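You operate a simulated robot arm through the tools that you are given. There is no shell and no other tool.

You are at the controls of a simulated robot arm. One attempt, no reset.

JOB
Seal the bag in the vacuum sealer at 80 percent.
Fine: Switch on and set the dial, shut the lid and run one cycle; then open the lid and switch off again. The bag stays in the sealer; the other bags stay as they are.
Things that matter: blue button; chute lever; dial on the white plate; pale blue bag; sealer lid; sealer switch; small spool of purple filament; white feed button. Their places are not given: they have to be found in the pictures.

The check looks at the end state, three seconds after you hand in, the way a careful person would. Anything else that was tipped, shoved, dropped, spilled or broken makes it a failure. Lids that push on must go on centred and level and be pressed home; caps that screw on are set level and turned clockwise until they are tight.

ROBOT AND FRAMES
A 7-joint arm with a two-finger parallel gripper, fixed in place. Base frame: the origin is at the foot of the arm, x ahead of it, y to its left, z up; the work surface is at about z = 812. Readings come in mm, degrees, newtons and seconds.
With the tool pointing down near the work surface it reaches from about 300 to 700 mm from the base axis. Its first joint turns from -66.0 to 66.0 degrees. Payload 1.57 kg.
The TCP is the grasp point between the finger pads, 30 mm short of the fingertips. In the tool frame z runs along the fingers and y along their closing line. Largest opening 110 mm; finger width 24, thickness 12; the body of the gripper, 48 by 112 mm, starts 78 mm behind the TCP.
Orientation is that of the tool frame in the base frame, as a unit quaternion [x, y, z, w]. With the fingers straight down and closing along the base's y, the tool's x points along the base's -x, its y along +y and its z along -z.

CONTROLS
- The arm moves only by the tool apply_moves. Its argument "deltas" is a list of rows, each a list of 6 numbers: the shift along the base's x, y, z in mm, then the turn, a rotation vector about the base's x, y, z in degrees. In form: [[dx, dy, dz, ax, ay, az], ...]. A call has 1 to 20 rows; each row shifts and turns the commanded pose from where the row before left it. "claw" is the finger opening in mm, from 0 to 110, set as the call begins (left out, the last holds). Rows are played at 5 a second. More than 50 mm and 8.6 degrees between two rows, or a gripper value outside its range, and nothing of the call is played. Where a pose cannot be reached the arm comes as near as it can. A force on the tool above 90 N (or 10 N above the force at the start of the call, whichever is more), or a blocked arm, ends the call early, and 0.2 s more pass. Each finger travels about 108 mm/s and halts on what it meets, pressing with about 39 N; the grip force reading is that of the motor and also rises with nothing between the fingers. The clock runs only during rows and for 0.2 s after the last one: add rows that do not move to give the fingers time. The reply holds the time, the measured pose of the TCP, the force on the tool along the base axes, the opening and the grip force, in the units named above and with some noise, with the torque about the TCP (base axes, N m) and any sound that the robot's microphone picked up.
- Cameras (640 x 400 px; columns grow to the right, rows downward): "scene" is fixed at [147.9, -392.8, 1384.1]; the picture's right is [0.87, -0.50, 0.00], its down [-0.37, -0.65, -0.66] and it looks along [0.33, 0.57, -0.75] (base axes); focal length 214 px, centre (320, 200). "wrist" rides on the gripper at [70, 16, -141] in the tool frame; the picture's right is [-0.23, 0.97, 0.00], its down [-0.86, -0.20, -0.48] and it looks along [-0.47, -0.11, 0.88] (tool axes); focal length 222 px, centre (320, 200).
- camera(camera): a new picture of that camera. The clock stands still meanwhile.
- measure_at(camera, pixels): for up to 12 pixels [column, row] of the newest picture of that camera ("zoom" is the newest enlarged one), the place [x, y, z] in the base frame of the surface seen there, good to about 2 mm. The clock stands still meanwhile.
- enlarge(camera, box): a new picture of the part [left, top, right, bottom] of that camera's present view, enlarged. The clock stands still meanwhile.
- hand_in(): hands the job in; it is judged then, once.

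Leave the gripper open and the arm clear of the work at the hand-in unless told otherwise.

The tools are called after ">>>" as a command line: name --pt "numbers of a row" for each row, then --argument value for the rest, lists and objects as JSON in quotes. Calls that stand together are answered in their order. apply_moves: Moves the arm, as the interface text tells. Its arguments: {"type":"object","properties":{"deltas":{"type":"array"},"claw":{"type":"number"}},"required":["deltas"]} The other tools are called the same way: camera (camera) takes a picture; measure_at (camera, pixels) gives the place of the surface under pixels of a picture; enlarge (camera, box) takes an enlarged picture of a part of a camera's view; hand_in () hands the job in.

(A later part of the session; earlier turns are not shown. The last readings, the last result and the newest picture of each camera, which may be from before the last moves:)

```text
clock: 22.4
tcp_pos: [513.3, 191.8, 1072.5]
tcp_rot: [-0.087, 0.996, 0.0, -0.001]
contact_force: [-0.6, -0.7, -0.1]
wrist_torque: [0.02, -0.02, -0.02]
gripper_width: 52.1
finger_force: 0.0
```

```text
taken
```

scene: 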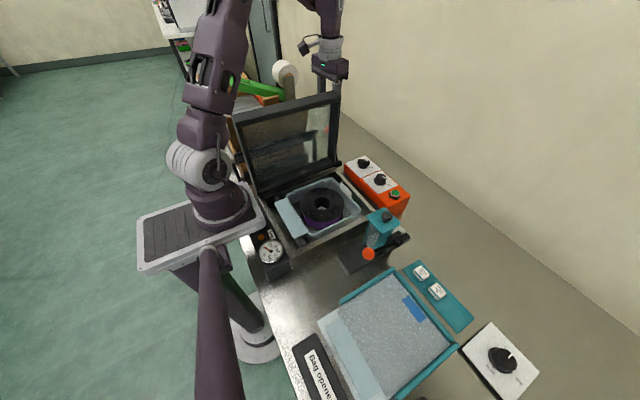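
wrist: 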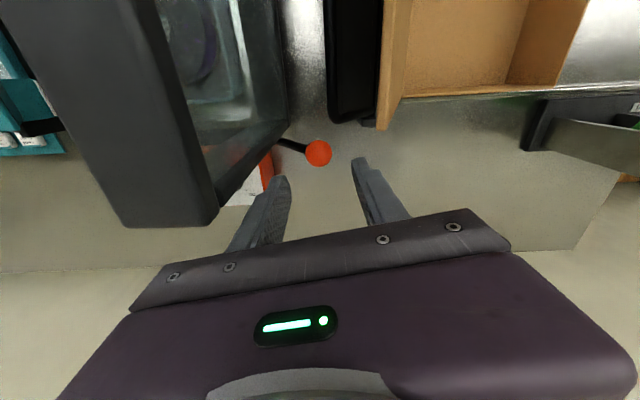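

The ball sits centred between the finger lines. I'll descend 76 mm to TCP z≈996, then narrow to 37 mm as a cage.

>>> apply_moves --pt "0 0 -26 0 0 0" --pt "0 0 -25 0 0 0" --pt "0 0 -25 0 0 0" --pt "0 0 0 0 0 0"

>>> apply_moves --pt "0 0 0 0 0 0" --pt "0 0 0 0 0 0" --claw 36

>>> camera --camera "wrist"

```text
clock: 22.9
tcp_pos: [517.0, 192.2, 1053.7]
tcp_rot: [-0.088, 0.996, 0.001, 0.013]
contact_force: [-6.7, 1.4, 22.0]
wrist_torque: [-1.12, -0.14, -0.37]
gripper_width: 52.2
finger_force: 0.1
stopped in row 2: the force on the tool passed its limit at 139 N (the readings are from after the stop); the commanded pose is now the measured one
```

```text
clock: 23.5
tcp_pos: [516.5, 192.5, 1052.7]
tcp_rot: [-0.089, 0.996, 0.001, 0.013]
contact_force: [-6.2, 2.6, 39.2]
wrist_torque: [-2.15, 0.24, -0.36]
gripper_width: 36.1
finger_force: 0.1
```

```text
taken
```

wrist: 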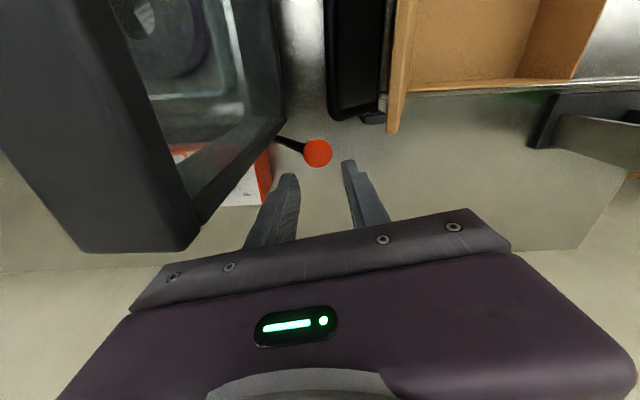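

The body corner struck the lid's top edge (139 N stop), with the body bottom at z≈1132. I'll rise at once, remove the small tilt of about 1.5°, and check that nothing was displaced.

>>> apply_moves --pt "0 0 15 0 0 0" --pt "0 0 20 -0.2 1.5 -0.2" --pt "0 0 25 0 0 0" --pt "0 0 0 0 0 0" --claw 40

>>> camera --camera "scene"

>>> enlarge --camera "scene" --box '[220, 60, 420, 280]'

>>> measure_at --camera "scene" --pixels '[[336, 96], [334, 99], [325, 102], [300, 108]]'

>>> camera --camera "wrist"

```text
clock: 24.5
tcp_pos: [517.7, 193.4, 1111.5]
tcp_rot: [-0.087, 0.996, 0.001, -0.002]
contact_force: [0.0, -0.3, 0.1]
wrist_torque: [-0.01, 0.0, -0.02]
gripper_width: 40.0
finger_force: 0.1
```

```text
taken
```

scene: 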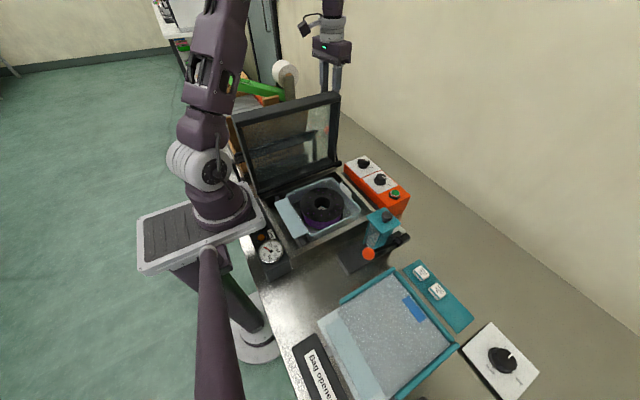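

```text
1.82 times, centred on (320, 170) of scene
```

zoom: 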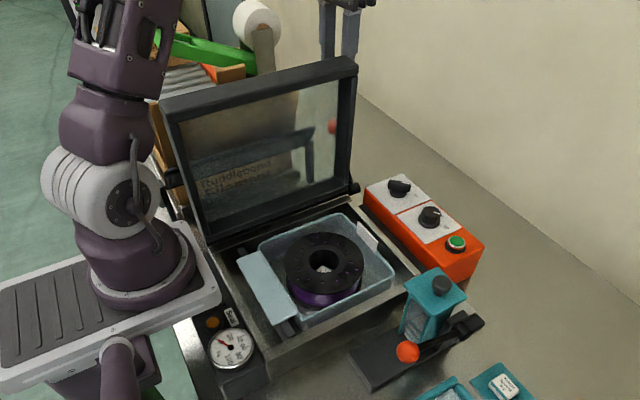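

```text
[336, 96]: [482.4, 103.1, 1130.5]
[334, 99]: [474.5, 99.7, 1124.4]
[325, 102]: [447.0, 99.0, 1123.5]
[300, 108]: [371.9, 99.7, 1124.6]
```

```text
taken
```

wrist: 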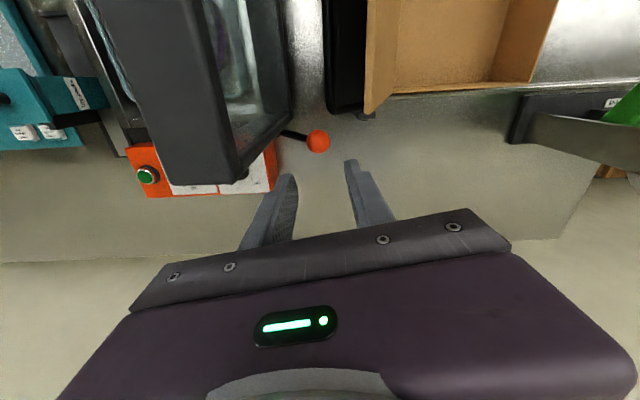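

The lid and bag look unchanged. I'll measure the lid's top face from the wrist picture to know its real back edge.

>>> measure_at --camera "wrist" --pixels '[[232, 178], [225, 150], [215, 110], [205, 60], [245, 165], [290, 110], [180, 100], [170, 170], [240, 182], [255, 155], [316, 142], [302, 135]]'

```text
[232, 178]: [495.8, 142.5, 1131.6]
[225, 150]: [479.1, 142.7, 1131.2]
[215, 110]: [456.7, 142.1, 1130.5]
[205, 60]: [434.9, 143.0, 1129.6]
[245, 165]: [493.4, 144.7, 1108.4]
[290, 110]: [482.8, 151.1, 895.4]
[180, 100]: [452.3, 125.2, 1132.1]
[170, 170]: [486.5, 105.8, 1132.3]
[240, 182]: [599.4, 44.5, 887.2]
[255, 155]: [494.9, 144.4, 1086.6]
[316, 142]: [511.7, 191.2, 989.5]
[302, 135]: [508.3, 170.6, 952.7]
```

The lid's back edge is really at y≈145, x≤497. Turning the tool to +25° with the TCP at x=516, y=194 should give the body about 14 mm clearance. I'll turn and descend slowly.

>>> apply_moves --pt "0 0 0 0 0 7.5" --pt "-1.5 0.6 0 0 0 7.5" --pt "0 0 -20 0 0 0" --pt "0 0 -15 0 0 0" --pt "0 0 -15 0 0 0" --pt "0 0 -12 0 0 0" --pt "0 0 -10 0 0 0" --pt "0 0 0 0 0 0" --claw 40

>>> camera --camera "wrist"

>>> enlarge --camera "scene" --box '[220, 0, 420, 200]'

```text
clock: 26.3
tcp_pos: [515.3, 193.6, 1040.1]
tcp_rot: [-0.216, 0.976, 0.0, -0.002]
contact_force: [0.6, -0.2, -0.1]
wrist_torque: [-0.02, 0.01, 0.0]
gripper_width: 40.1
finger_force: 0.1
```

```text
taken
```

wrist: 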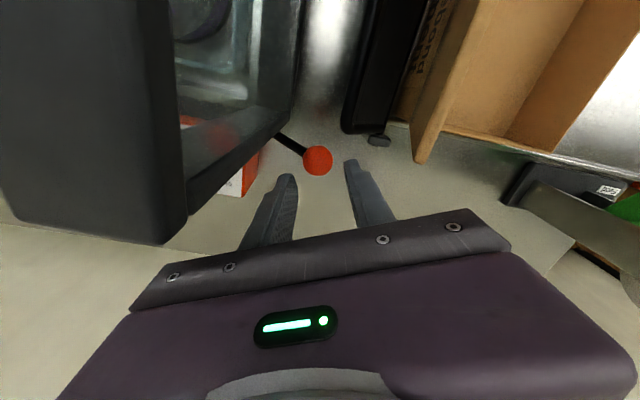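

```text
2.00 times, centred on (320, 100) of scene
```

zoom: 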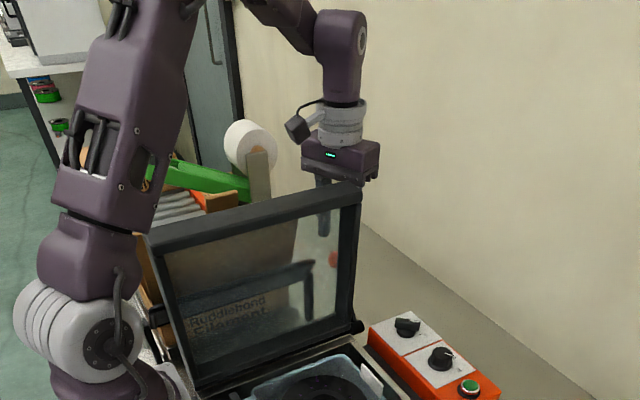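

There is no contact at z=1040 and the body is already below the lid's top edge. The ball lies between the fingers, so I'll descend the last 44 mm.

>>> apply_moves --pt "0 0 -15 0 0 0" --pt "0 0 -12 0 0 0" --pt "0 0 -10 0 0 0" --pt "0 0 -7 0 0 0" --pt "0 0 0 0 0 0"

>>> camera --camera "wrist"

>>> enlarge --camera "wrist" --box '[240, 110, 400, 230]'

```text
clock: 27.5
tcp_pos: [515.5, 193.5, 995.1]
tcp_rot: [-0.217, 0.976, 0.001, -0.002]
contact_force: [0.1, -0.6, 0.2]
wrist_torque: [-0.02, 0.02, -0.03]
gripper_width: 40.2
finger_force: 0.0
```

```text
taken
```

wrist: 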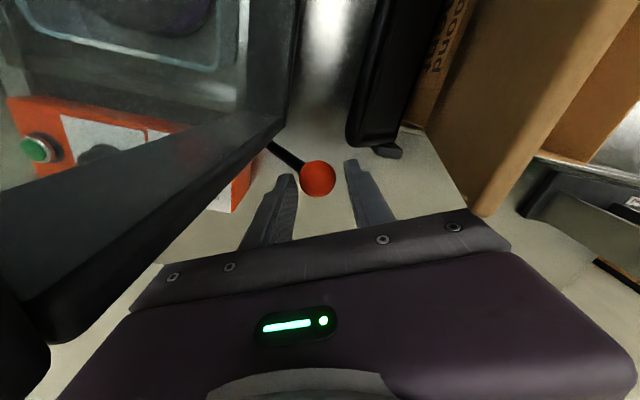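

```text
3.33 times, centred on (320, 170) of wrist
```

zoom: 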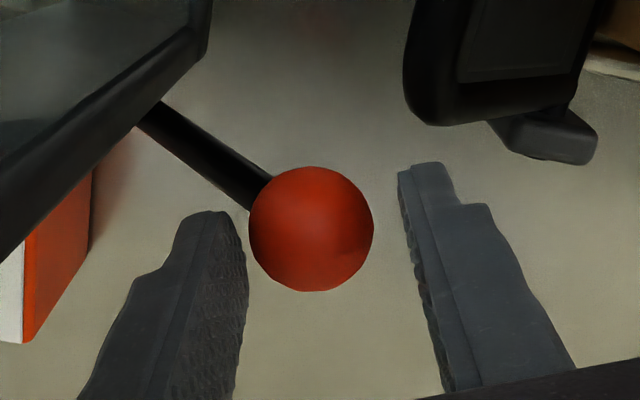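

The ball is caged between the fingers. I'll narrow to 33 mm and swing the lever along its arc about the hinge, first by 20°, to see whether the lid follows.

>>> apply_moves --pt "0 0 0 0 0 0" --pt "0 -4.1 3.2 0 0 0" --pt "0 -4.1 3.3 0 0 0" --pt "0 -4.4 2.8 0 0 0" --pt "0 -4.4 2.8 0 0 0" --pt "0 -4.5 2.5 0 0 0" --pt "0 -4.5 2.4 0 0 0" --pt "0 -4.7 2.1 0 0 0" --pt "0 -4.7 2 0 0 0" --pt "0 0 0 0 0 0" --claw 33

>>> camera --camera "wrist"

>>> enlarge --camera "scene" --box '[220, 0, 420, 200]'

```text
clock: 29.7
tcp_pos: [515.7, 158.0, 1016.4]
tcp_rot: [-0.216, 0.976, 0.001, -0.002]
contact_force: [-0.4, 0.6, 1.1]
wrist_torque: [0.03, -0.02, 0.0]
gripper_width: 33.8
finger_force: 0.1
```

```text
taken
```

wrist: 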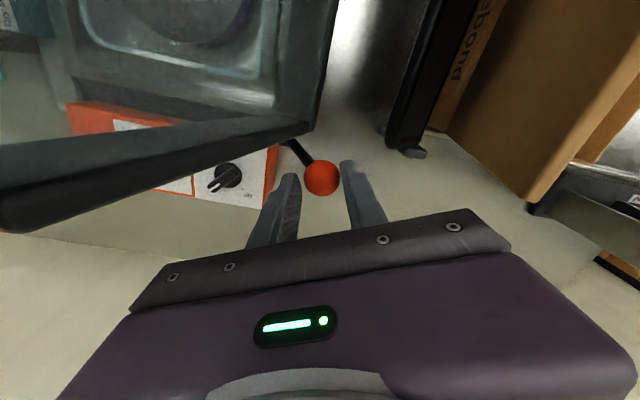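

```text
2.00 times, centred on (320, 100) of scene
```

zoom: 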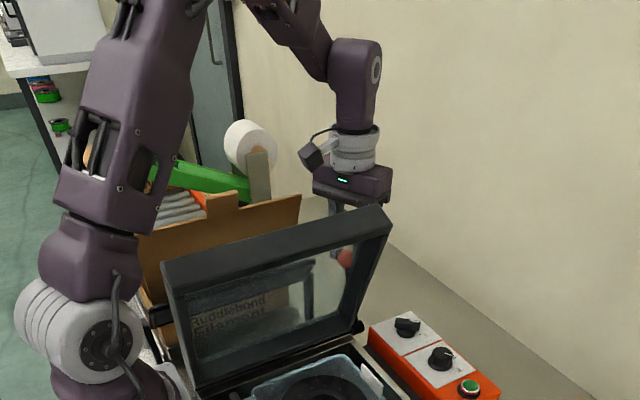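

The lid follows the lever with almost no force. I'll continue the arc to about 60°.

>>> apply_moves --pt "0 -4.9 1.7 0 0 0" --pt "0 -5 1.6 0 0 0" --pt "0 -5 1.2 0 0 0" --pt "0 -5 1.1 0 0 0" --pt "0 -5.1 0.8 0 0 0" --pt "0 -5.2 0.7 0 0 0" --pt "0 -5.1 0.4 0 0 0" --pt "0 -5.2 0.2 0 0 0" --pt "0 -5.2 -0.1 0 0 0" --pt "0 -5.2 -0.2 0 0 0" --pt "0 -5.1 -0.6 0 0 0" --pt "0 -5.2 -0.7 0 0 0" --pt "0 -5 -1 0 0 0" --pt "0 -5.1 -1.1 0 0 0" --pt "0 -5 -1.4 0 0 0" --pt "0 -5 -1.6 0 0 0" --pt "0 0 0 0 0 0"

>>> camera --camera "wrist"

>>> enlarge --camera "scene" --box '[220, 0, 420, 200]'

```text
clock: 33.3
tcp_pos: [515.8, 77.1, 1018.6]
tcp_rot: [-0.216, 0.976, 0.0, -0.002]
contact_force: [-1.0, -0.4, 0.5]
wrist_torque: [0.04, 0.0, -0.03]
gripper_width: 32.9
finger_force: 0.1
```

```text
taken
```

wrist: 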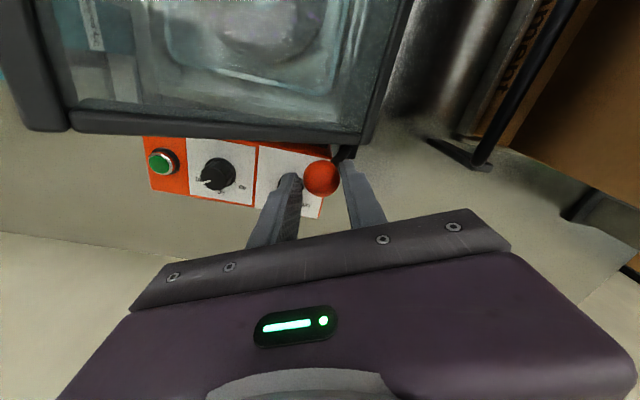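

```text
2.00 times, centred on (320, 100) of scene
```

zoom: 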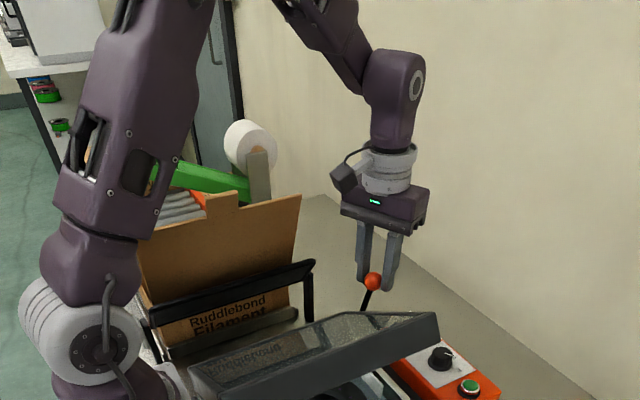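

The lid is about two-thirds down and follows smoothly. I'll continue to about 80°.

>>> apply_moves --pt "0 -4.8 -1.8 0 0 0" --pt "0 -4.8 -2.0 0 0 0" --pt "0 -4.6 -2.2 0 0 0" --pt "0 -4.6 -2.5 0 0 0" --pt "0 -4.4 -2.7 0 0 0" --pt "0 -4.4 -2.8 0 0 0" --pt "0 -4.2 -3 0 0 0" --pt "0 -4.1 -3.2 0 0 0" --pt "0 0 0 0 0 0"

>>> camera --camera "wrist"

>>> enlarge --camera "scene" --box '[220, 60, 420, 280]'

```text
clock: 35.3
tcp_pos: [515.8, 41.5, 998.9]
tcp_rot: [-0.217, 0.976, 0.0, -0.002]
contact_force: [0.3, -0.5, 0.2]
wrist_torque: [0.0, 0.02, 0.03]
gripper_width: 33.1
finger_force: 0.2
```

```text
taken
```

wrist: 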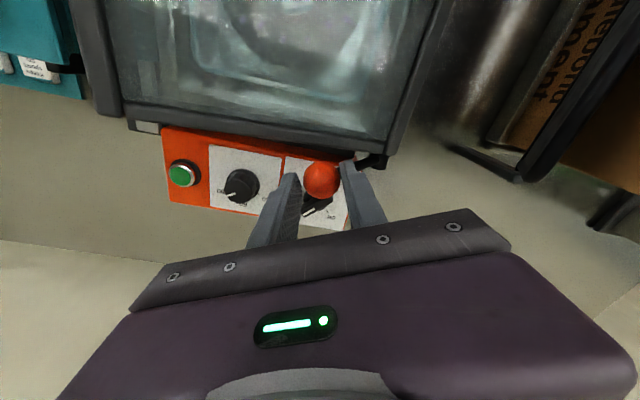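

```text
1.82 times, centred on (320, 170) of scene
```

zoom: 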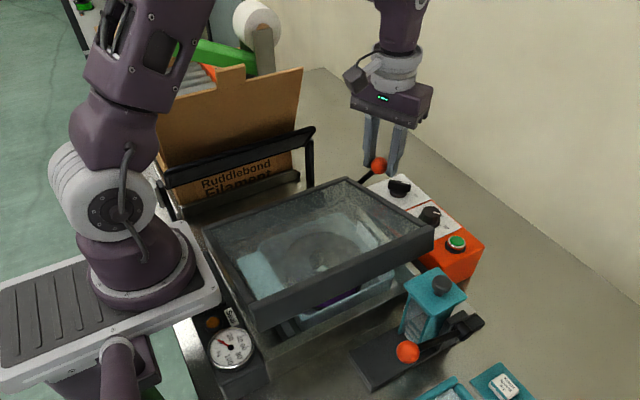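

About 10° remain. I'll continue in small steps until it seats.

>>> apply_moves --pt "0 -4 -3.4 0 0 0" --pt "0 -3.8 -3.5 0 0 0" --pt "0 -3.6 -3.7 0 0 0" --pt "0 -3.5 -3.8 0 0 0" --pt "0 0 0 0 0 0"

>>> enlarge --camera "scene" --box '[220, 60, 420, 280]'

>>> camera --camera "wrist"

```text
clock: 36.5
tcp_pos: [514.8, 24.9, 985.8]
tcp_rot: [-0.216, 0.976, 0.001, -0.001]
contact_force: [0.3, -0.3, 0.6]
wrist_torque: [0.03, 0.01, 0.01]
gripper_width: 33.7
finger_force: 0.0
```

```text
1.82 times, centred on (320, 170) of scene
```

zoom: 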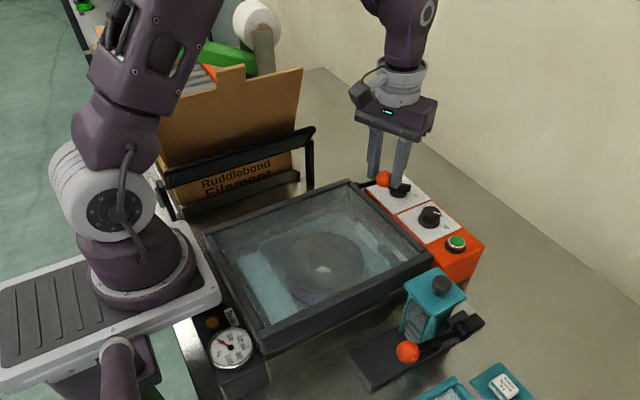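

```text
taken
```

wrist: 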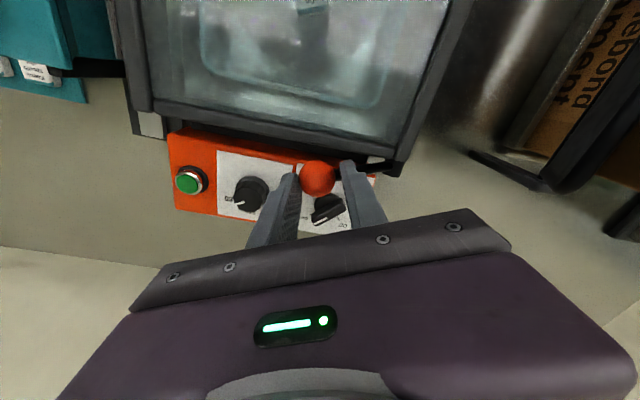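

The lid looks closed. I'll nudge slightly further to feel the stop, and measure the lid's top surface for level.

>>> apply_moves --pt "0 -2 -2 0 0 0" --pt "0 -2 -2 0 0 0" --pt "0 -2 -2 0 0 0" --pt "0 0 0 0 0 0"

>>> camera --camera "scene"

>>> enlarge --camera "scene" --box '[240, 140, 380, 270]'

>>> measure_at --camera "scene" --pixels '[[300, 241], [270, 245], [345, 215], [405, 157], [350, 200], [365, 238], [340, 227], [390, 218], [412, 165], [336, 165], [366, 195], [262, 200]]'

```text
clock: 37.5
tcp_pos: [515.7, 19.0, 976.6]
tcp_rot: [-0.217, 0.976, 0.0, -0.002]
contact_force: [-0.6, 0.8, 1.3]
wrist_torque: [0.04, 0.01, 0.02]
gripper_width: 33.6
finger_force: 0.0
```

```text
taken
```

scene: 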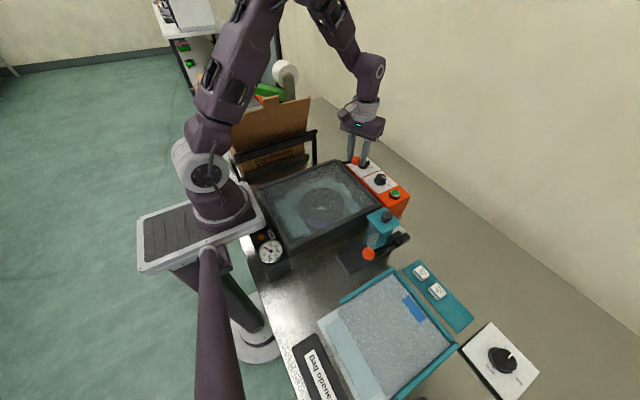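

```text
3.08 times, centred on (310, 205) of scene
```

zoom: 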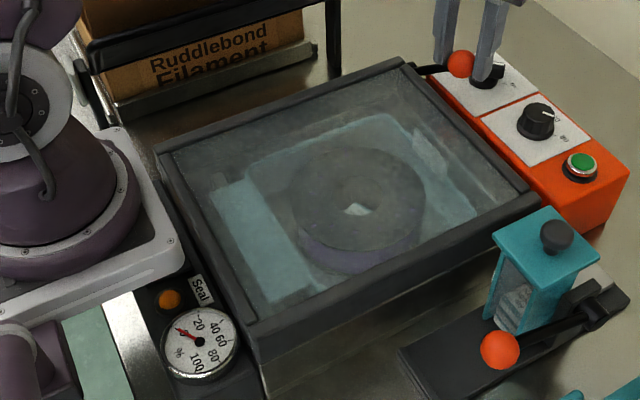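

```text
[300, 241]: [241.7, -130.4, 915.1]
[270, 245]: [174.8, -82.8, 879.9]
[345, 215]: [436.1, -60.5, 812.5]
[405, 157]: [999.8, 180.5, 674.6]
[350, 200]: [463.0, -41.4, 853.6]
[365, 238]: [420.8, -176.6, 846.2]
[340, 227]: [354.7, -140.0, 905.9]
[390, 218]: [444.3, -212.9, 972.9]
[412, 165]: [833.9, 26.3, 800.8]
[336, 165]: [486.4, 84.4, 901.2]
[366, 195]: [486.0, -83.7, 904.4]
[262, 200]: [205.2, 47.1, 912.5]
```

I'll measure lid frame points in the enlarged picture to see if it is level and seated: rear-left (170,150), rear-right (405,68), right front (530,190), front-left (255,315), and the ball.

>>> measure_at --camera "zoom" --pixels '[[168, 148], [400, 66], [425, 90], [470, 135], [520, 182], [250, 310], [210, 240], [400, 250], [258, 335], [400, 285], [461, 64], [300, 340]]'

>>> camera --camera "wrist"

>>> enlarge --camera "wrist" --box '[240, 110, 400, 230]'

```text
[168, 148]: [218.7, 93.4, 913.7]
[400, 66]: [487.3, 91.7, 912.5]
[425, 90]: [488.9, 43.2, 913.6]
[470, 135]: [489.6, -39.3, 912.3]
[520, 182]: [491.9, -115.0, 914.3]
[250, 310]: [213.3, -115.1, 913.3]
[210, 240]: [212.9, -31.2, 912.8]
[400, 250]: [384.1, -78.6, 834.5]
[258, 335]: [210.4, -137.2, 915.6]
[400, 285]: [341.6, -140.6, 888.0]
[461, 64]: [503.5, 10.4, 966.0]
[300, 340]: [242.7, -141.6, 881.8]
```

```text
taken
```

wrist: 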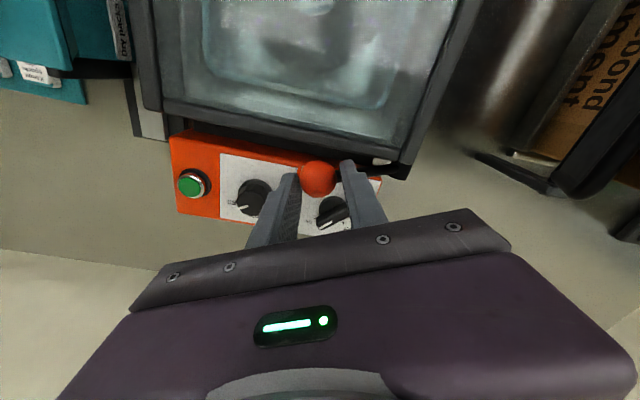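

```text
3.33 times, centred on (320, 170) of wrist
```

zoom: 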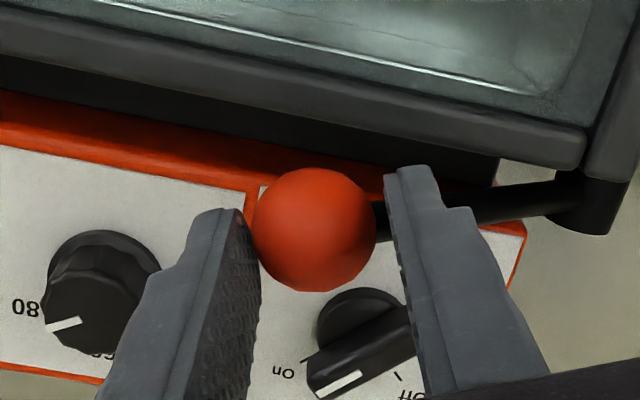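

The lid is level at z≈913 all round, so it is shut. I'll open the cage a little, rise clear of the ball, and go above the green button at about (575,-111).

>>> apply_moves --pt "0 0 0 0 0 0" --pt "0 0 30 0 0 0" --pt "0 0 35 0 0 0" --pt "0 0 35 0 0 0" --pt "0 0 0 0 0 0" --claw 46

>>> apply_moves --pt "15 -32 0 0 0 0" --pt "15 -32 0 0 0 0" --pt "15 -33 0 0 0 0" --pt "14.5 -33 -30 0 0 0" --pt "0 0 -40 0 0 0" --pt "0 0 0 0 0 0" --claw 0

>>> camera --camera "wrist"

>>> camera --camera "scene"

```text
clock: 38.7
tcp_pos: [514.5, 19.9, 1078.5]
tcp_rot: [-0.216, 0.976, 0.001, -0.002]
contact_force: [0.1, -0.6, -0.3]
wrist_torque: [0.0, -0.01, 0.01]
gripper_width: 46.0
finger_force: 0.1
```

```text
clock: 40.1
tcp_pos: [576.1, -111.9, 1006.8]
tcp_rot: [-0.216, 0.976, 0.0, -0.002]
contact_force: [-0.6, -0.4, -0.7]
wrist_torque: [0.02, -0.04, 0.0]
gripper_width: 0.0
finger_force: 21.7
```

```text
taken
```

wrist: 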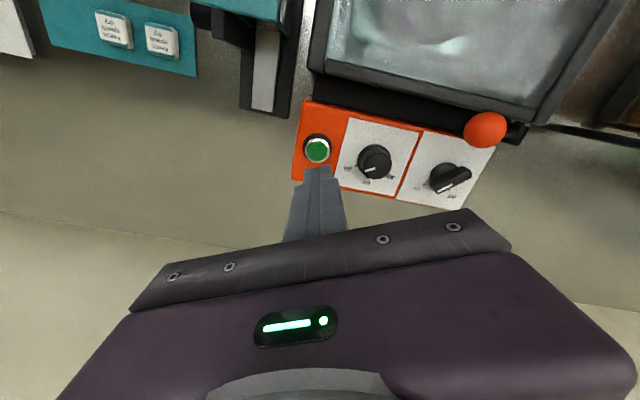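

```text
taken
```

scene: 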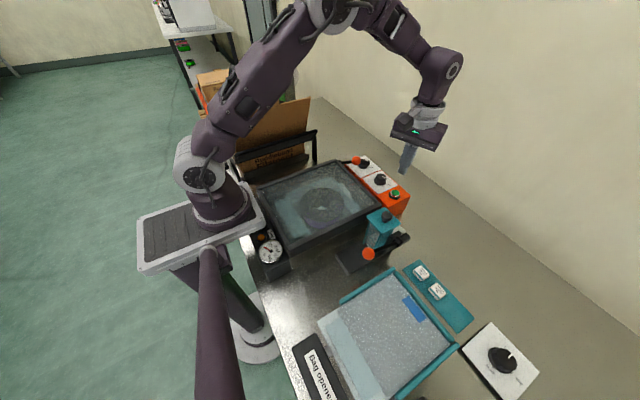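

I'll enlarge the button and dial to fix the centre.

>>> enlarge --camera "wrist" --box '[290, 120, 410, 195]'

>>> measure_at --camera "wrist" --pixels '[[317, 149], [314, 146], [320, 152]]'

```text
5.33 times, centred on (350, 158) of wrist
```

zoom: 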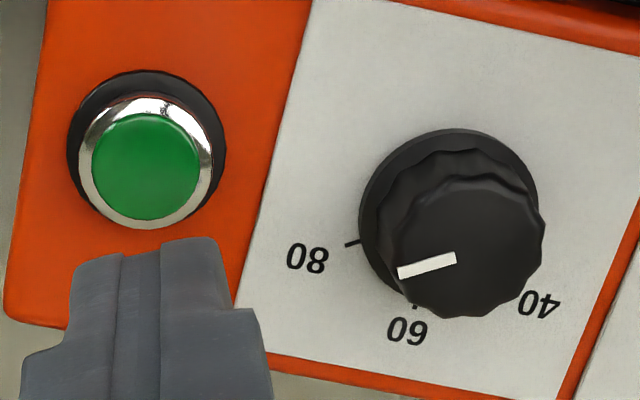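

```text
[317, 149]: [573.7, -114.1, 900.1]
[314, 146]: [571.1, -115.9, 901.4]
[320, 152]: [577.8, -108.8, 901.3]
```

The dial pointer lies parallel to the 80 tick. The button centre is about (574.5,-112.5) with its top at z≈900.5. I'll descend to just above it, then press in 1–1.5 mm steps.

>>> apply_moves --pt "-1.5 -0.6 -30 0 0 0" --pt "0 0 -25 0 0 0" --pt "0 0 -15 0 0 0" --pt "0 0 -3 0 0 0" --pt "0 0 0 0 0 0"

>>> camera --camera "wrist"

```text
clock: 41.3
tcp_pos: [573.4, -110.1, 935.2]
tcp_rot: [-0.217, 0.976, 0.0, -0.002]
contact_force: [0.0, 0.1, 0.5]
wrist_torque: [-0.07, 0.02, 0.04]
gripper_width: 0.0
finger_force: 21.1
```

```text
taken
```

wrist: 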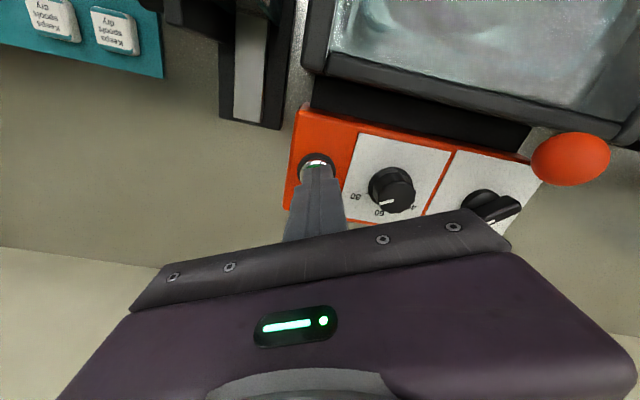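

The tip is right over the button. I'll press down gently.

>>> apply_moves --pt "0 0 -1.5 0 0 0" --pt "0 0 -1.5 0 0 0" --pt "0 0 -1.5 0 0 0" --pt "0 0 0 0 0 0"

>>> apply_moves --pt "0 0 -1 0 0 0" --pt "0 0 -1 0 0 0" --pt "0 0 0 0 0 0"

```text
clock: 42.3
tcp_pos: [573.9, -111.3, 929.5]
tcp_rot: [-0.217, 0.976, 0.001, -0.002]
contact_force: [0.3, 0.5, 0.0]
wrist_torque: [-0.03, 0.02, 0.01]
gripper_width: 0.0
finger_force: 21.2
```

```text
clock: 43.1
tcp_pos: [574.2, -110.6, 926.9]
tcp_rot: [-0.217, 0.976, 0.0, -0.001]
contact_force: [0.7, 0.9, 0.9]
wrist_torque: [0.0, -0.06, -0.05]
gripper_width: 0.0
finger_force: 21.0
```

There is barely any force yet. I'll continue pressing in small steps and listen for a click.

>>> apply_moves --pt "0 0 -1 0 0 0" --pt "0 0 -1 0 0 0" --pt "0 0 0 0 0 0"

>>> enlarge --camera "wrist" --box '[280, 130, 360, 190]'

>>> enlarge --camera "scene" --box '[240, 140, 440, 280]'

```text
clock: 43.9
tcp_pos: [573.8, -110.4, 927.3]
tcp_rot: [-0.217, 0.976, 0.0, -0.001]
contact_force: [2.7, -1.2, 3.0]
wrist_torque: [-0.01, -0.07, -0.03]
gripper_width: 0.2
finger_force: 21.3
heard: click
```

```text
6.67 times, centred on (320, 160) of wrist
```

zoom: 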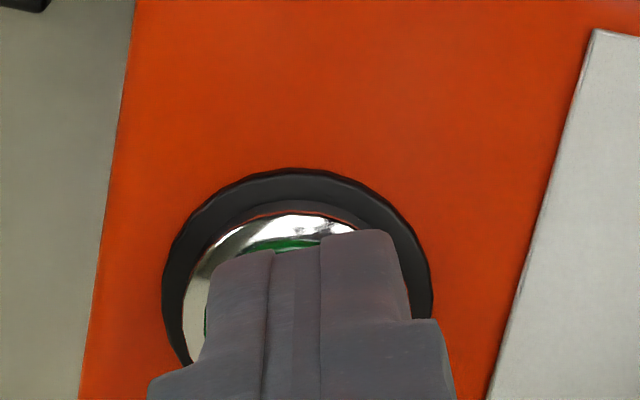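

```text
2.86 times, centred on (340, 210) of scene
```

zoom: 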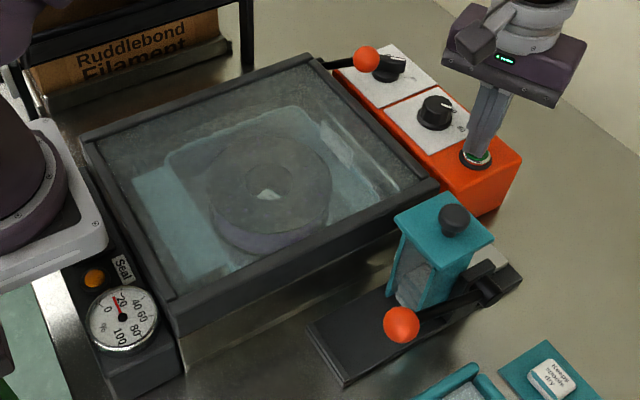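

I heard a click and the gauge has begun to rise, to about 20. I'll lift straight off and let the cycle run.

>>> apply_moves --pt "0 0 8 0 0 0" --pt "0 0 30 0 0 0" --pt "0 0 40 0 0 0" --pt "0 0 40 0 0 0" --pt "0 0 0 0 0 0" --pt "0 0 0 0 0 0"

>>> enlarge --camera "scene" --box '[240, 180, 320, 280]'

```text
clock: 45.3
tcp_pos: [573.8, -110.7, 1044.6]
tcp_rot: [-0.217, 0.976, 0.0, -0.002]
contact_force: [0.0, 0.7, 0.1]
wrist_torque: [0.04, 0.0, 0.0]
gripper_width: 0.0
finger_force: 21.0
```

```text
4.00 times, centred on (280, 230) of scene
```

zoom: 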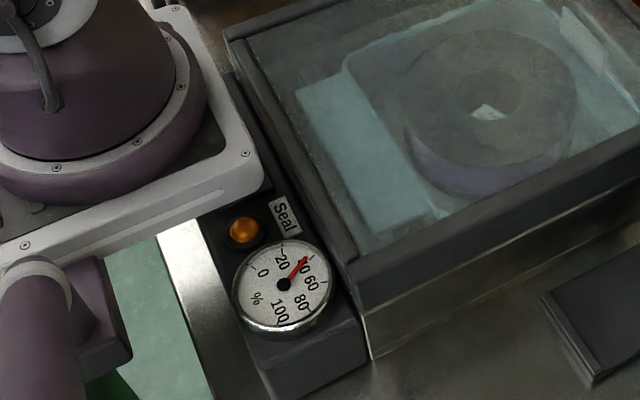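

The gauge is at about 40 and climbing. I'll wait with still rows.

>>> apply_moves --pt "0 0 0 0 0 0" --pt "0 0 0 0 0 0" --pt "0 0 0 0 0 0" --pt "0 0 0 0 0 0" --pt "0 0 0 0 0 0" --pt "0 0 0 0 0 0" --pt "0 0 0 0 0 0" --pt "0 0 0 0 0 0" --pt "0 0 0 0 0 0" --pt "0 0 0 0 0 0" --pt "0 0 0 0 0 0" --pt "0 0 0 0 0 0"

>>> enlarge --camera "scene" --box '[240, 180, 320, 280]'

```text
clock: 47.9
tcp_pos: [575.7, -110.6, 1044.6]
tcp_rot: [-0.217, 0.976, 0.001, -0.002]
contact_force: [0.6, 0.4, 0.4]
wrist_torque: [0.0, 0.04, 0.01]
gripper_width: 0.1
finger_force: 20.9
```

```text
4.00 times, centred on (280, 230) of scene
```

zoom: 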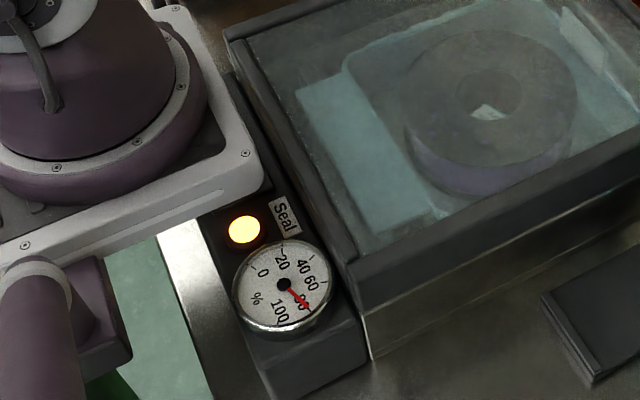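

The gauge points to 80 and the Seal lamp is lit, so sealing is under way. I'll keep waiting until it finishes.

>>> apply_moves --pt "0 0 0 0 0 0" --pt "0 0 0 0 0 0" --pt "0 0 0 0 0 0" --pt "0 0 0 0 0 0" --pt "0 0 0 0 0 0" --pt "0 0 0 0 0 0" --pt "0 0 0 0 0 0" --pt "0 0 0 0 0 0" --pt "0 0 0 0 0 0" --pt "0 0 0 0 0 0" --pt "0 0 0 0 0 0" --pt "0 0 0 0 0 0" --pt "0 0 0 0 0 0" --pt "0 0 0 0 0 0" --pt "0 0 0 0 0 0"

>>> enlarge --camera "scene" --box '[240, 180, 320, 280]'

```text
clock: 51.1
tcp_pos: [575.0, -110.5, 1043.5]
tcp_rot: [-0.216, 0.976, 0.001, -0.002]
contact_force: [0.6, 0.0, -0.1]
wrist_torque: [0.02, 0.0, -0.01]
gripper_width: 0.0
finger_force: 21.2
```

```text
4.00 times, centred on (280, 230) of scene
```

zoom: 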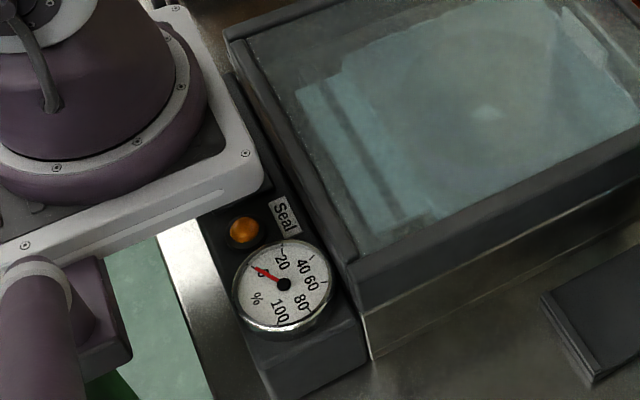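

The gauge is back to 0, the lamp is off, and a seal line shows across the bag mouth. The cycle is complete. I'll return above the ball lever to lift the lid again.

>>> apply_moves --pt "0 0 35 0 0 0" --pt "-15 33 0 0 0 0" --pt "-15 33 0 0 0 0" --pt "-15 33 0 0 0 0" --pt "-14 32 0 0 0 0" --pt "0 0 -30 0 0 0" --pt "0 0 0 0 0 0" --claw 40

>>> camera --camera "wrist"

>>> measure_at --camera "wrist" --pixels '[[318, 160], [316, 156], [320, 152]]'

```text
clock: 52.7
tcp_pos: [514.9, 20.3, 1048.1]
tcp_rot: [-0.216, 0.976, 0.0, -0.002]
contact_force: [0.0, -0.1, -0.1]
wrist_torque: [-0.02, 0.02, 0.0]
gripper_width: 39.8
finger_force: 0.0
```

```text
taken
```

wrist: 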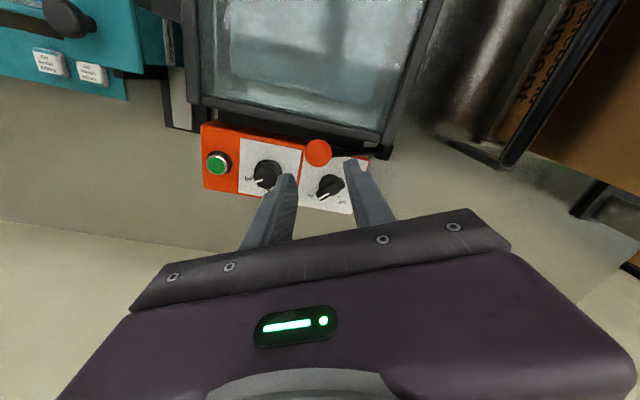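

```text
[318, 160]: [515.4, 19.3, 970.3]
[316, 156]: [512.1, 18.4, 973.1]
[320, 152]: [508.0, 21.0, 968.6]
```

The ball centre is about (511.5,19.5,957.5), between the finger lines. I'll descend to z≈980 and narrow to 33.

>>> apply_moves --pt "0 0 -28 0 0 0" --pt "0 0 -20 0 0 0" --pt "0 0.5 -12 0 0 0" --pt "0 0 -8 0 0 0" --pt "0 0 0 0 0 0"

>>> apply_moves --pt "0 0 0 0 0 0" --pt "0 0 0 0 0 0" --claw 33

>>> enlarge --camera "wrist" --box '[240, 110, 400, 230]'

```text
clock: 53.9
tcp_pos: [514.0, 21.5, 981.3]
tcp_rot: [-0.217, 0.976, 0.001, -0.002]
contact_force: [0.2, -0.8, 0.1]
wrist_torque: [0.03, 0.01, 0.01]
gripper_width: 40.2
finger_force: 0.1
```

```text
clock: 54.5
tcp_pos: [513.4, 20.9, 981.7]
tcp_rot: [-0.216, 0.976, -0.001, -0.002]
contact_force: [1.3, -0.8, 0.2]
wrist_torque: [-0.03, -0.01, 0.03]
gripper_width: 34.6
finger_force: 0.4
```

```text
3.33 times, centred on (320, 170) of wrist
```

zoom: 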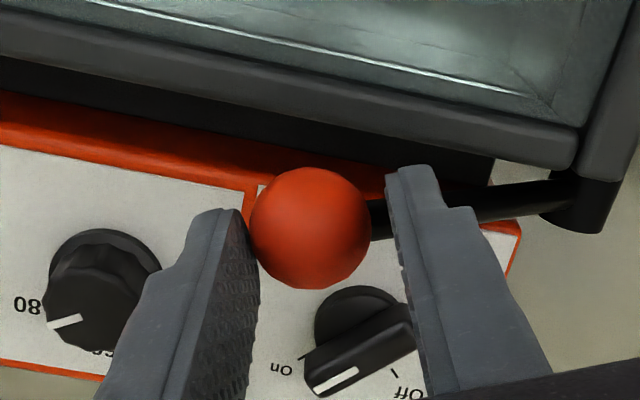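

The ball is caged. I'll swing the lever back along the reverse arc, first to about the 60° lid position.

>>> apply_moves --pt "0 1.9 2.4 0 0 0" --pt "0 2.0 2.4 0 0 0" --pt "0 3.5 3.8 0 0 0" --pt "0 3.6 3.7 0 0 0" --pt "0 3.8 3.5 0 0 0" --pt "0 4.0 3.4 0 0 0" --pt "0 4.1 3.2 0 0 0" --pt "0 4.2 3.0 0 0 0" --pt "0 4.4 2.8 0 0 0" --pt "0 4.4 2.7 0 0 0" --pt "0 4.6 2.5 0 0 0" --pt "0 4.6 2.2 0 0 0" --pt "0 4.8 2.0 0 0 0" --pt "0 4.8 1.8 0 0 0" --pt "0 0 0 0 0 0"

>>> camera --camera "wrist"

>>> enlarge --camera "scene" --box '[220, 0, 420, 200]'

```text
clock: 57.7
tcp_pos: [514.5, 75.0, 1020.2]
tcp_rot: [-0.216, 0.976, 0.001, -0.002]
contact_force: [0.0, -0.5, -0.2]
wrist_torque: [-0.01, -0.03, 0.01]
gripper_width: 33.7
finger_force: 0.1
```

```text
taken
```

wrist: 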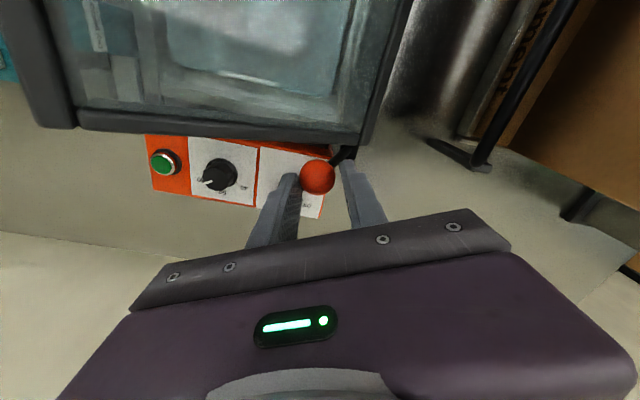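

```text
2.00 times, centred on (320, 100) of scene
```

zoom: 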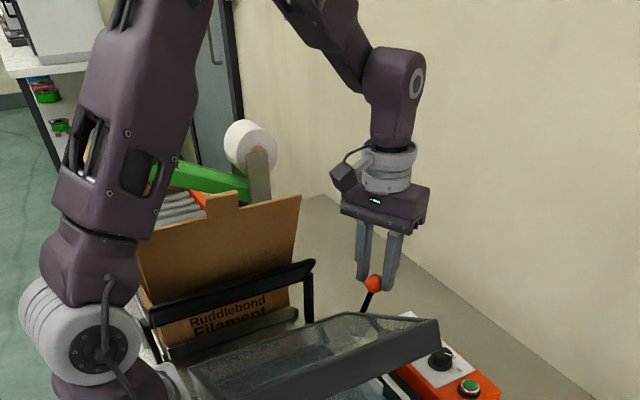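

The lid is lifting with the lever. I'll continue from 60° back to about 20°.

>>> apply_moves --pt "0 5 1.4 0 0 0" --pt "0 5 1.3 0 0 0" --pt "0 5.1 1.1 0 0 0" --pt "0 5 1 0 0 0" --pt "0 5.2 0.7 0 0 0" --pt "0 5.1 0.6 0 0 0" --pt "0 5.2 0.2 0 0 0" --pt "0 5.2 0.1 0 0 0" --pt "0 5.2 -0.2 0 0 0" --pt "0 5.1 -0.4 0 0 0" --pt "0 5.2 -0.7 0 0 0" --pt "0 5.1 -0.8 0 0 0" --pt "0 5 -1.1 0 0 0" --pt "0 5 -1.2 0 0 0" --pt "0 5 -1.6 0 0 0" --pt "0 4.9 -1.7 0 0 0" --pt "0 0 0 0 0 0"

>>> camera --camera "wrist"

>>> enlarge --camera "scene" --box '[220, 0, 420, 200]'

```text
clock: 61.3
tcp_pos: [514.5, 157.3, 1019.4]
tcp_rot: [-0.216, 0.976, 0.0, -0.002]
contact_force: [0.8, -0.4, 1.1]
wrist_torque: [-0.02, -0.02, 0.03]
gripper_width: 33.4
finger_force: 0.3
```

```text
taken
```

wrist: 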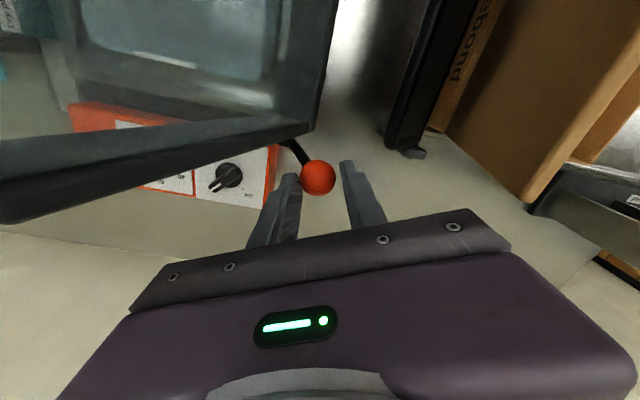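

```text
2.00 times, centred on (320, 100) of scene
```

zoom: 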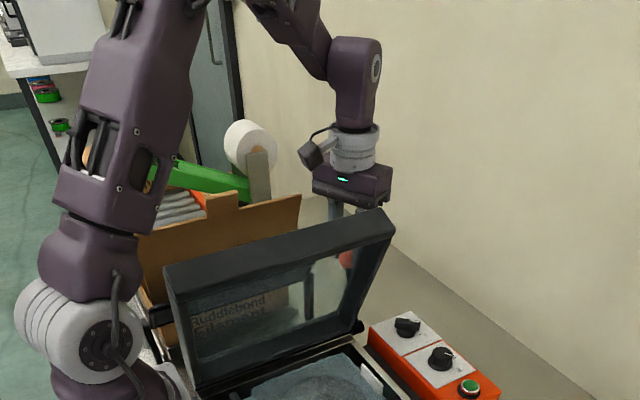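

The last 20° remain. I'll continue to the original open position plus a few mm to take up the cage slack.

>>> apply_moves --pt "0 4.7 -2 0 0 0" --pt "0 4.7 -2.1 0 0 0" --pt "0 4.5 -2.4 0 0 0" --pt "0 4.5 -2.5 0 0 0" --pt "0 4.4 -2.8 0 0 0" --pt "0 4.4 -2.8 0 0 0" --pt "0 4.1 -3.3 0 0 0" --pt "0 4.1 -3.2 0 0 0" --pt "0 1.5 -1.5 0 0 0" --pt "0 0 0 0 0 0"

>>> camera --camera "wrist"

>>> camera --camera "scene"

>>> measure_at --camera "scene" --pixels '[[336, 96], [334, 99], [325, 102], [300, 108]]'

```text
clock: 63.5
tcp_pos: [515.5, 194.3, 997.7]
tcp_rot: [-0.216, 0.976, 0.0, -0.002]
contact_force: [0.9, -2.3, 1.4]
wrist_torque: [-0.04, 0.01, -0.02]
gripper_width: 34.9
finger_force: 1.0
```

```text
taken
```

wrist: 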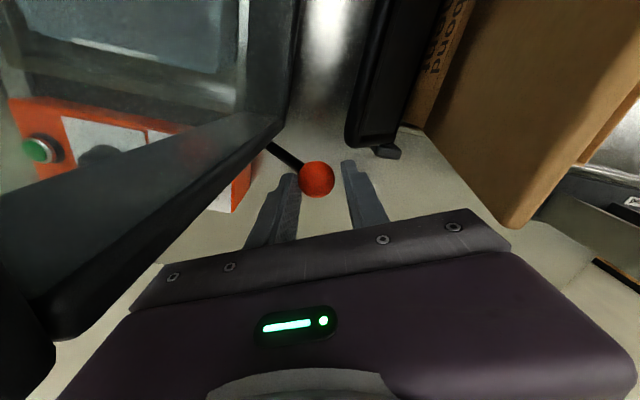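

```text
taken
```

scene: 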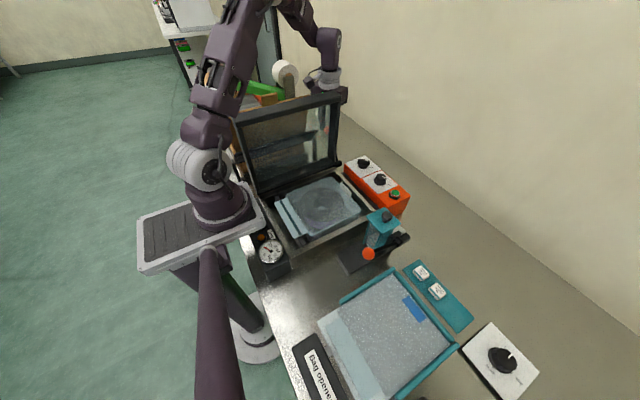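

```text
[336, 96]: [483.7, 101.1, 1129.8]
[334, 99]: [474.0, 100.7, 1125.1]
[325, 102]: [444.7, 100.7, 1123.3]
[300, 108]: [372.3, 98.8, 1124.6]
```

The lid edge reads the same as at the start (y≈100, z≈1125–1130). I'll nudge 1.5 mm more toward open, then open the fingers to 42 and rise straight up.

>>> apply_moves --pt "0 1 -0.8 0 0 0" --pt "0 0.8 -0.7 0 0 0" --pt "0 0 0 0 0 0"

>>> apply_moves --pt "0 0 0 0 0 0" --pt "0 0 15 0 0 0" --pt "0 0 30 0 0 0" --pt "0 0 35 0 0 0" --pt "0 0 40 0 0 0" --pt "0 0 40 0 0 0" --pt "0 0 0 0 0 0" --claw 41

>>> camera --camera "scene"

>>> enlarge --camera "scene" --box '[220, 60, 420, 280]'

```text
clock: 64.3
tcp_pos: [515.6, 195.3, 996.2]
tcp_rot: [-0.217, 0.976, -0.001, -0.002]
contact_force: [0.7, -5.2, 2.3]
wrist_torque: [-0.11, -0.04, -0.01]
gripper_width: 37.7
finger_force: 2.8
```

```text
clock: 65.9
tcp_pos: [516.3, 195.0, 1156.0]
tcp_rot: [-0.216, 0.976, 0.001, -0.002]
contact_force: [1.0, -0.3, -0.2]
wrist_torque: [-0.02, 0.03, -0.06]
gripper_width: 41.0
finger_force: 0.0
```

```text
taken
```

scene: 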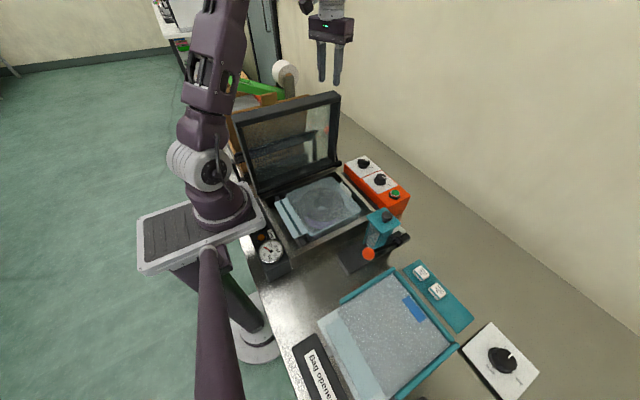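

```text
1.82 times, centred on (320, 170) of scene
```

zoom: 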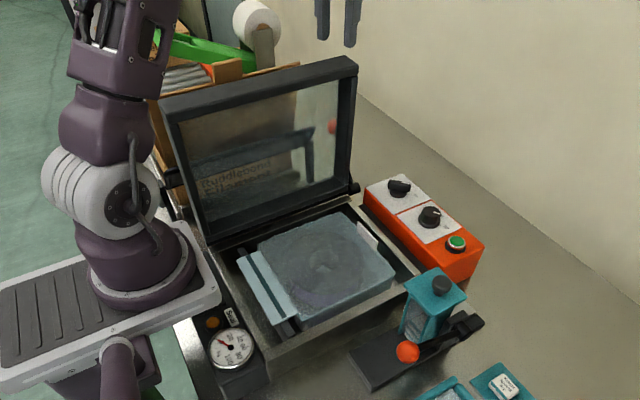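

The lid stays open by itself and the bag is sealed flat. Now I'll switch off. I'll close the fingers, turn to +45°, go to (584,4) on the -y side of the handle, and descend.

>>> apply_moves --pt "20 -40 0 0 0 6.7" --pt "20 -40 0 0 0 6.7" --pt "20 -40 0 0 0 6.6" --pt "8 -40 -20 0 0 0" --pt "0 -31 -30 0 0 0" --pt "0 0 -40 0 0 0" --pt "0 0 -40 0 0 0" --pt "0 0 -35 0 0 0" --pt "0 0 0 0 0 0" --claw 0

>>> camera --camera "wrist"

>>> enlarge --camera "wrist" --box '[240, 80, 420, 220]'

```text
clock: 67.9
tcp_pos: [581.2, 4.8, 988.0]
tcp_rot: [-0.383, 0.924, 0.0, -0.001]
contact_force: [0.2, 1.3, 0.2]
wrist_torque: [0.02, -0.02, -0.03]
gripper_width: 0.1
finger_force: 21.6
```

```text
taken
```

wrist: 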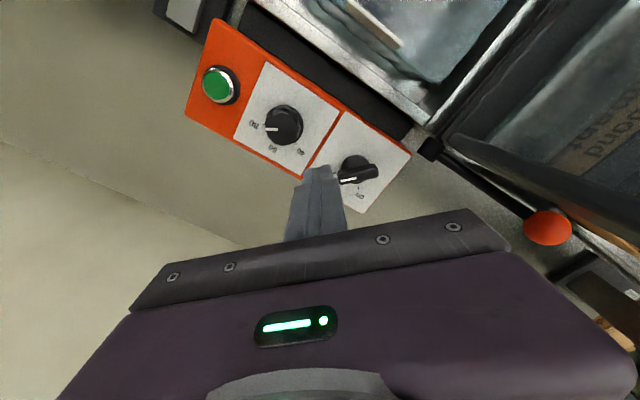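

```text
2.86 times, centred on (330, 150) of wrist
```

zoom: 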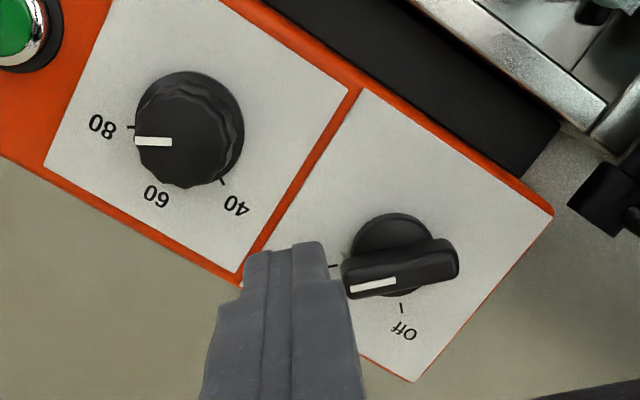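

The finger is on the -y side of the handle. I'll descend 56 mm to the pushing height, check, then push toward +y.

>>> apply_moves --pt "1 -1 -26 0 0 0" --pt "0 0 -20 0 0 0" --pt "0 0 -10 0 0 0" --pt "0 0 0 0 0 0"

>>> enlarge --camera "wrist" --box '[240, 80, 420, 220]'

```text
clock: 68.9
tcp_pos: [583.3, 2.3, 935.1]
tcp_rot: [-0.382, 0.924, 0.0, -0.001]
contact_force: [0.4, 0.4, 0.3]
wrist_torque: [-0.01, -0.01, -0.03]
gripper_width: 0.1
finger_force: 21.4
```

```text
2.86 times, centred on (330, 150) of wrist
```

zoom: 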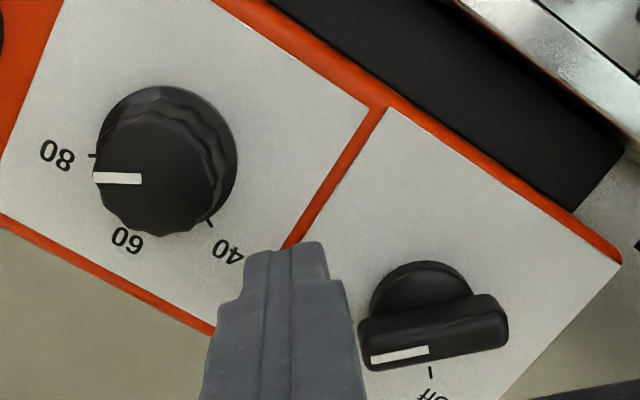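

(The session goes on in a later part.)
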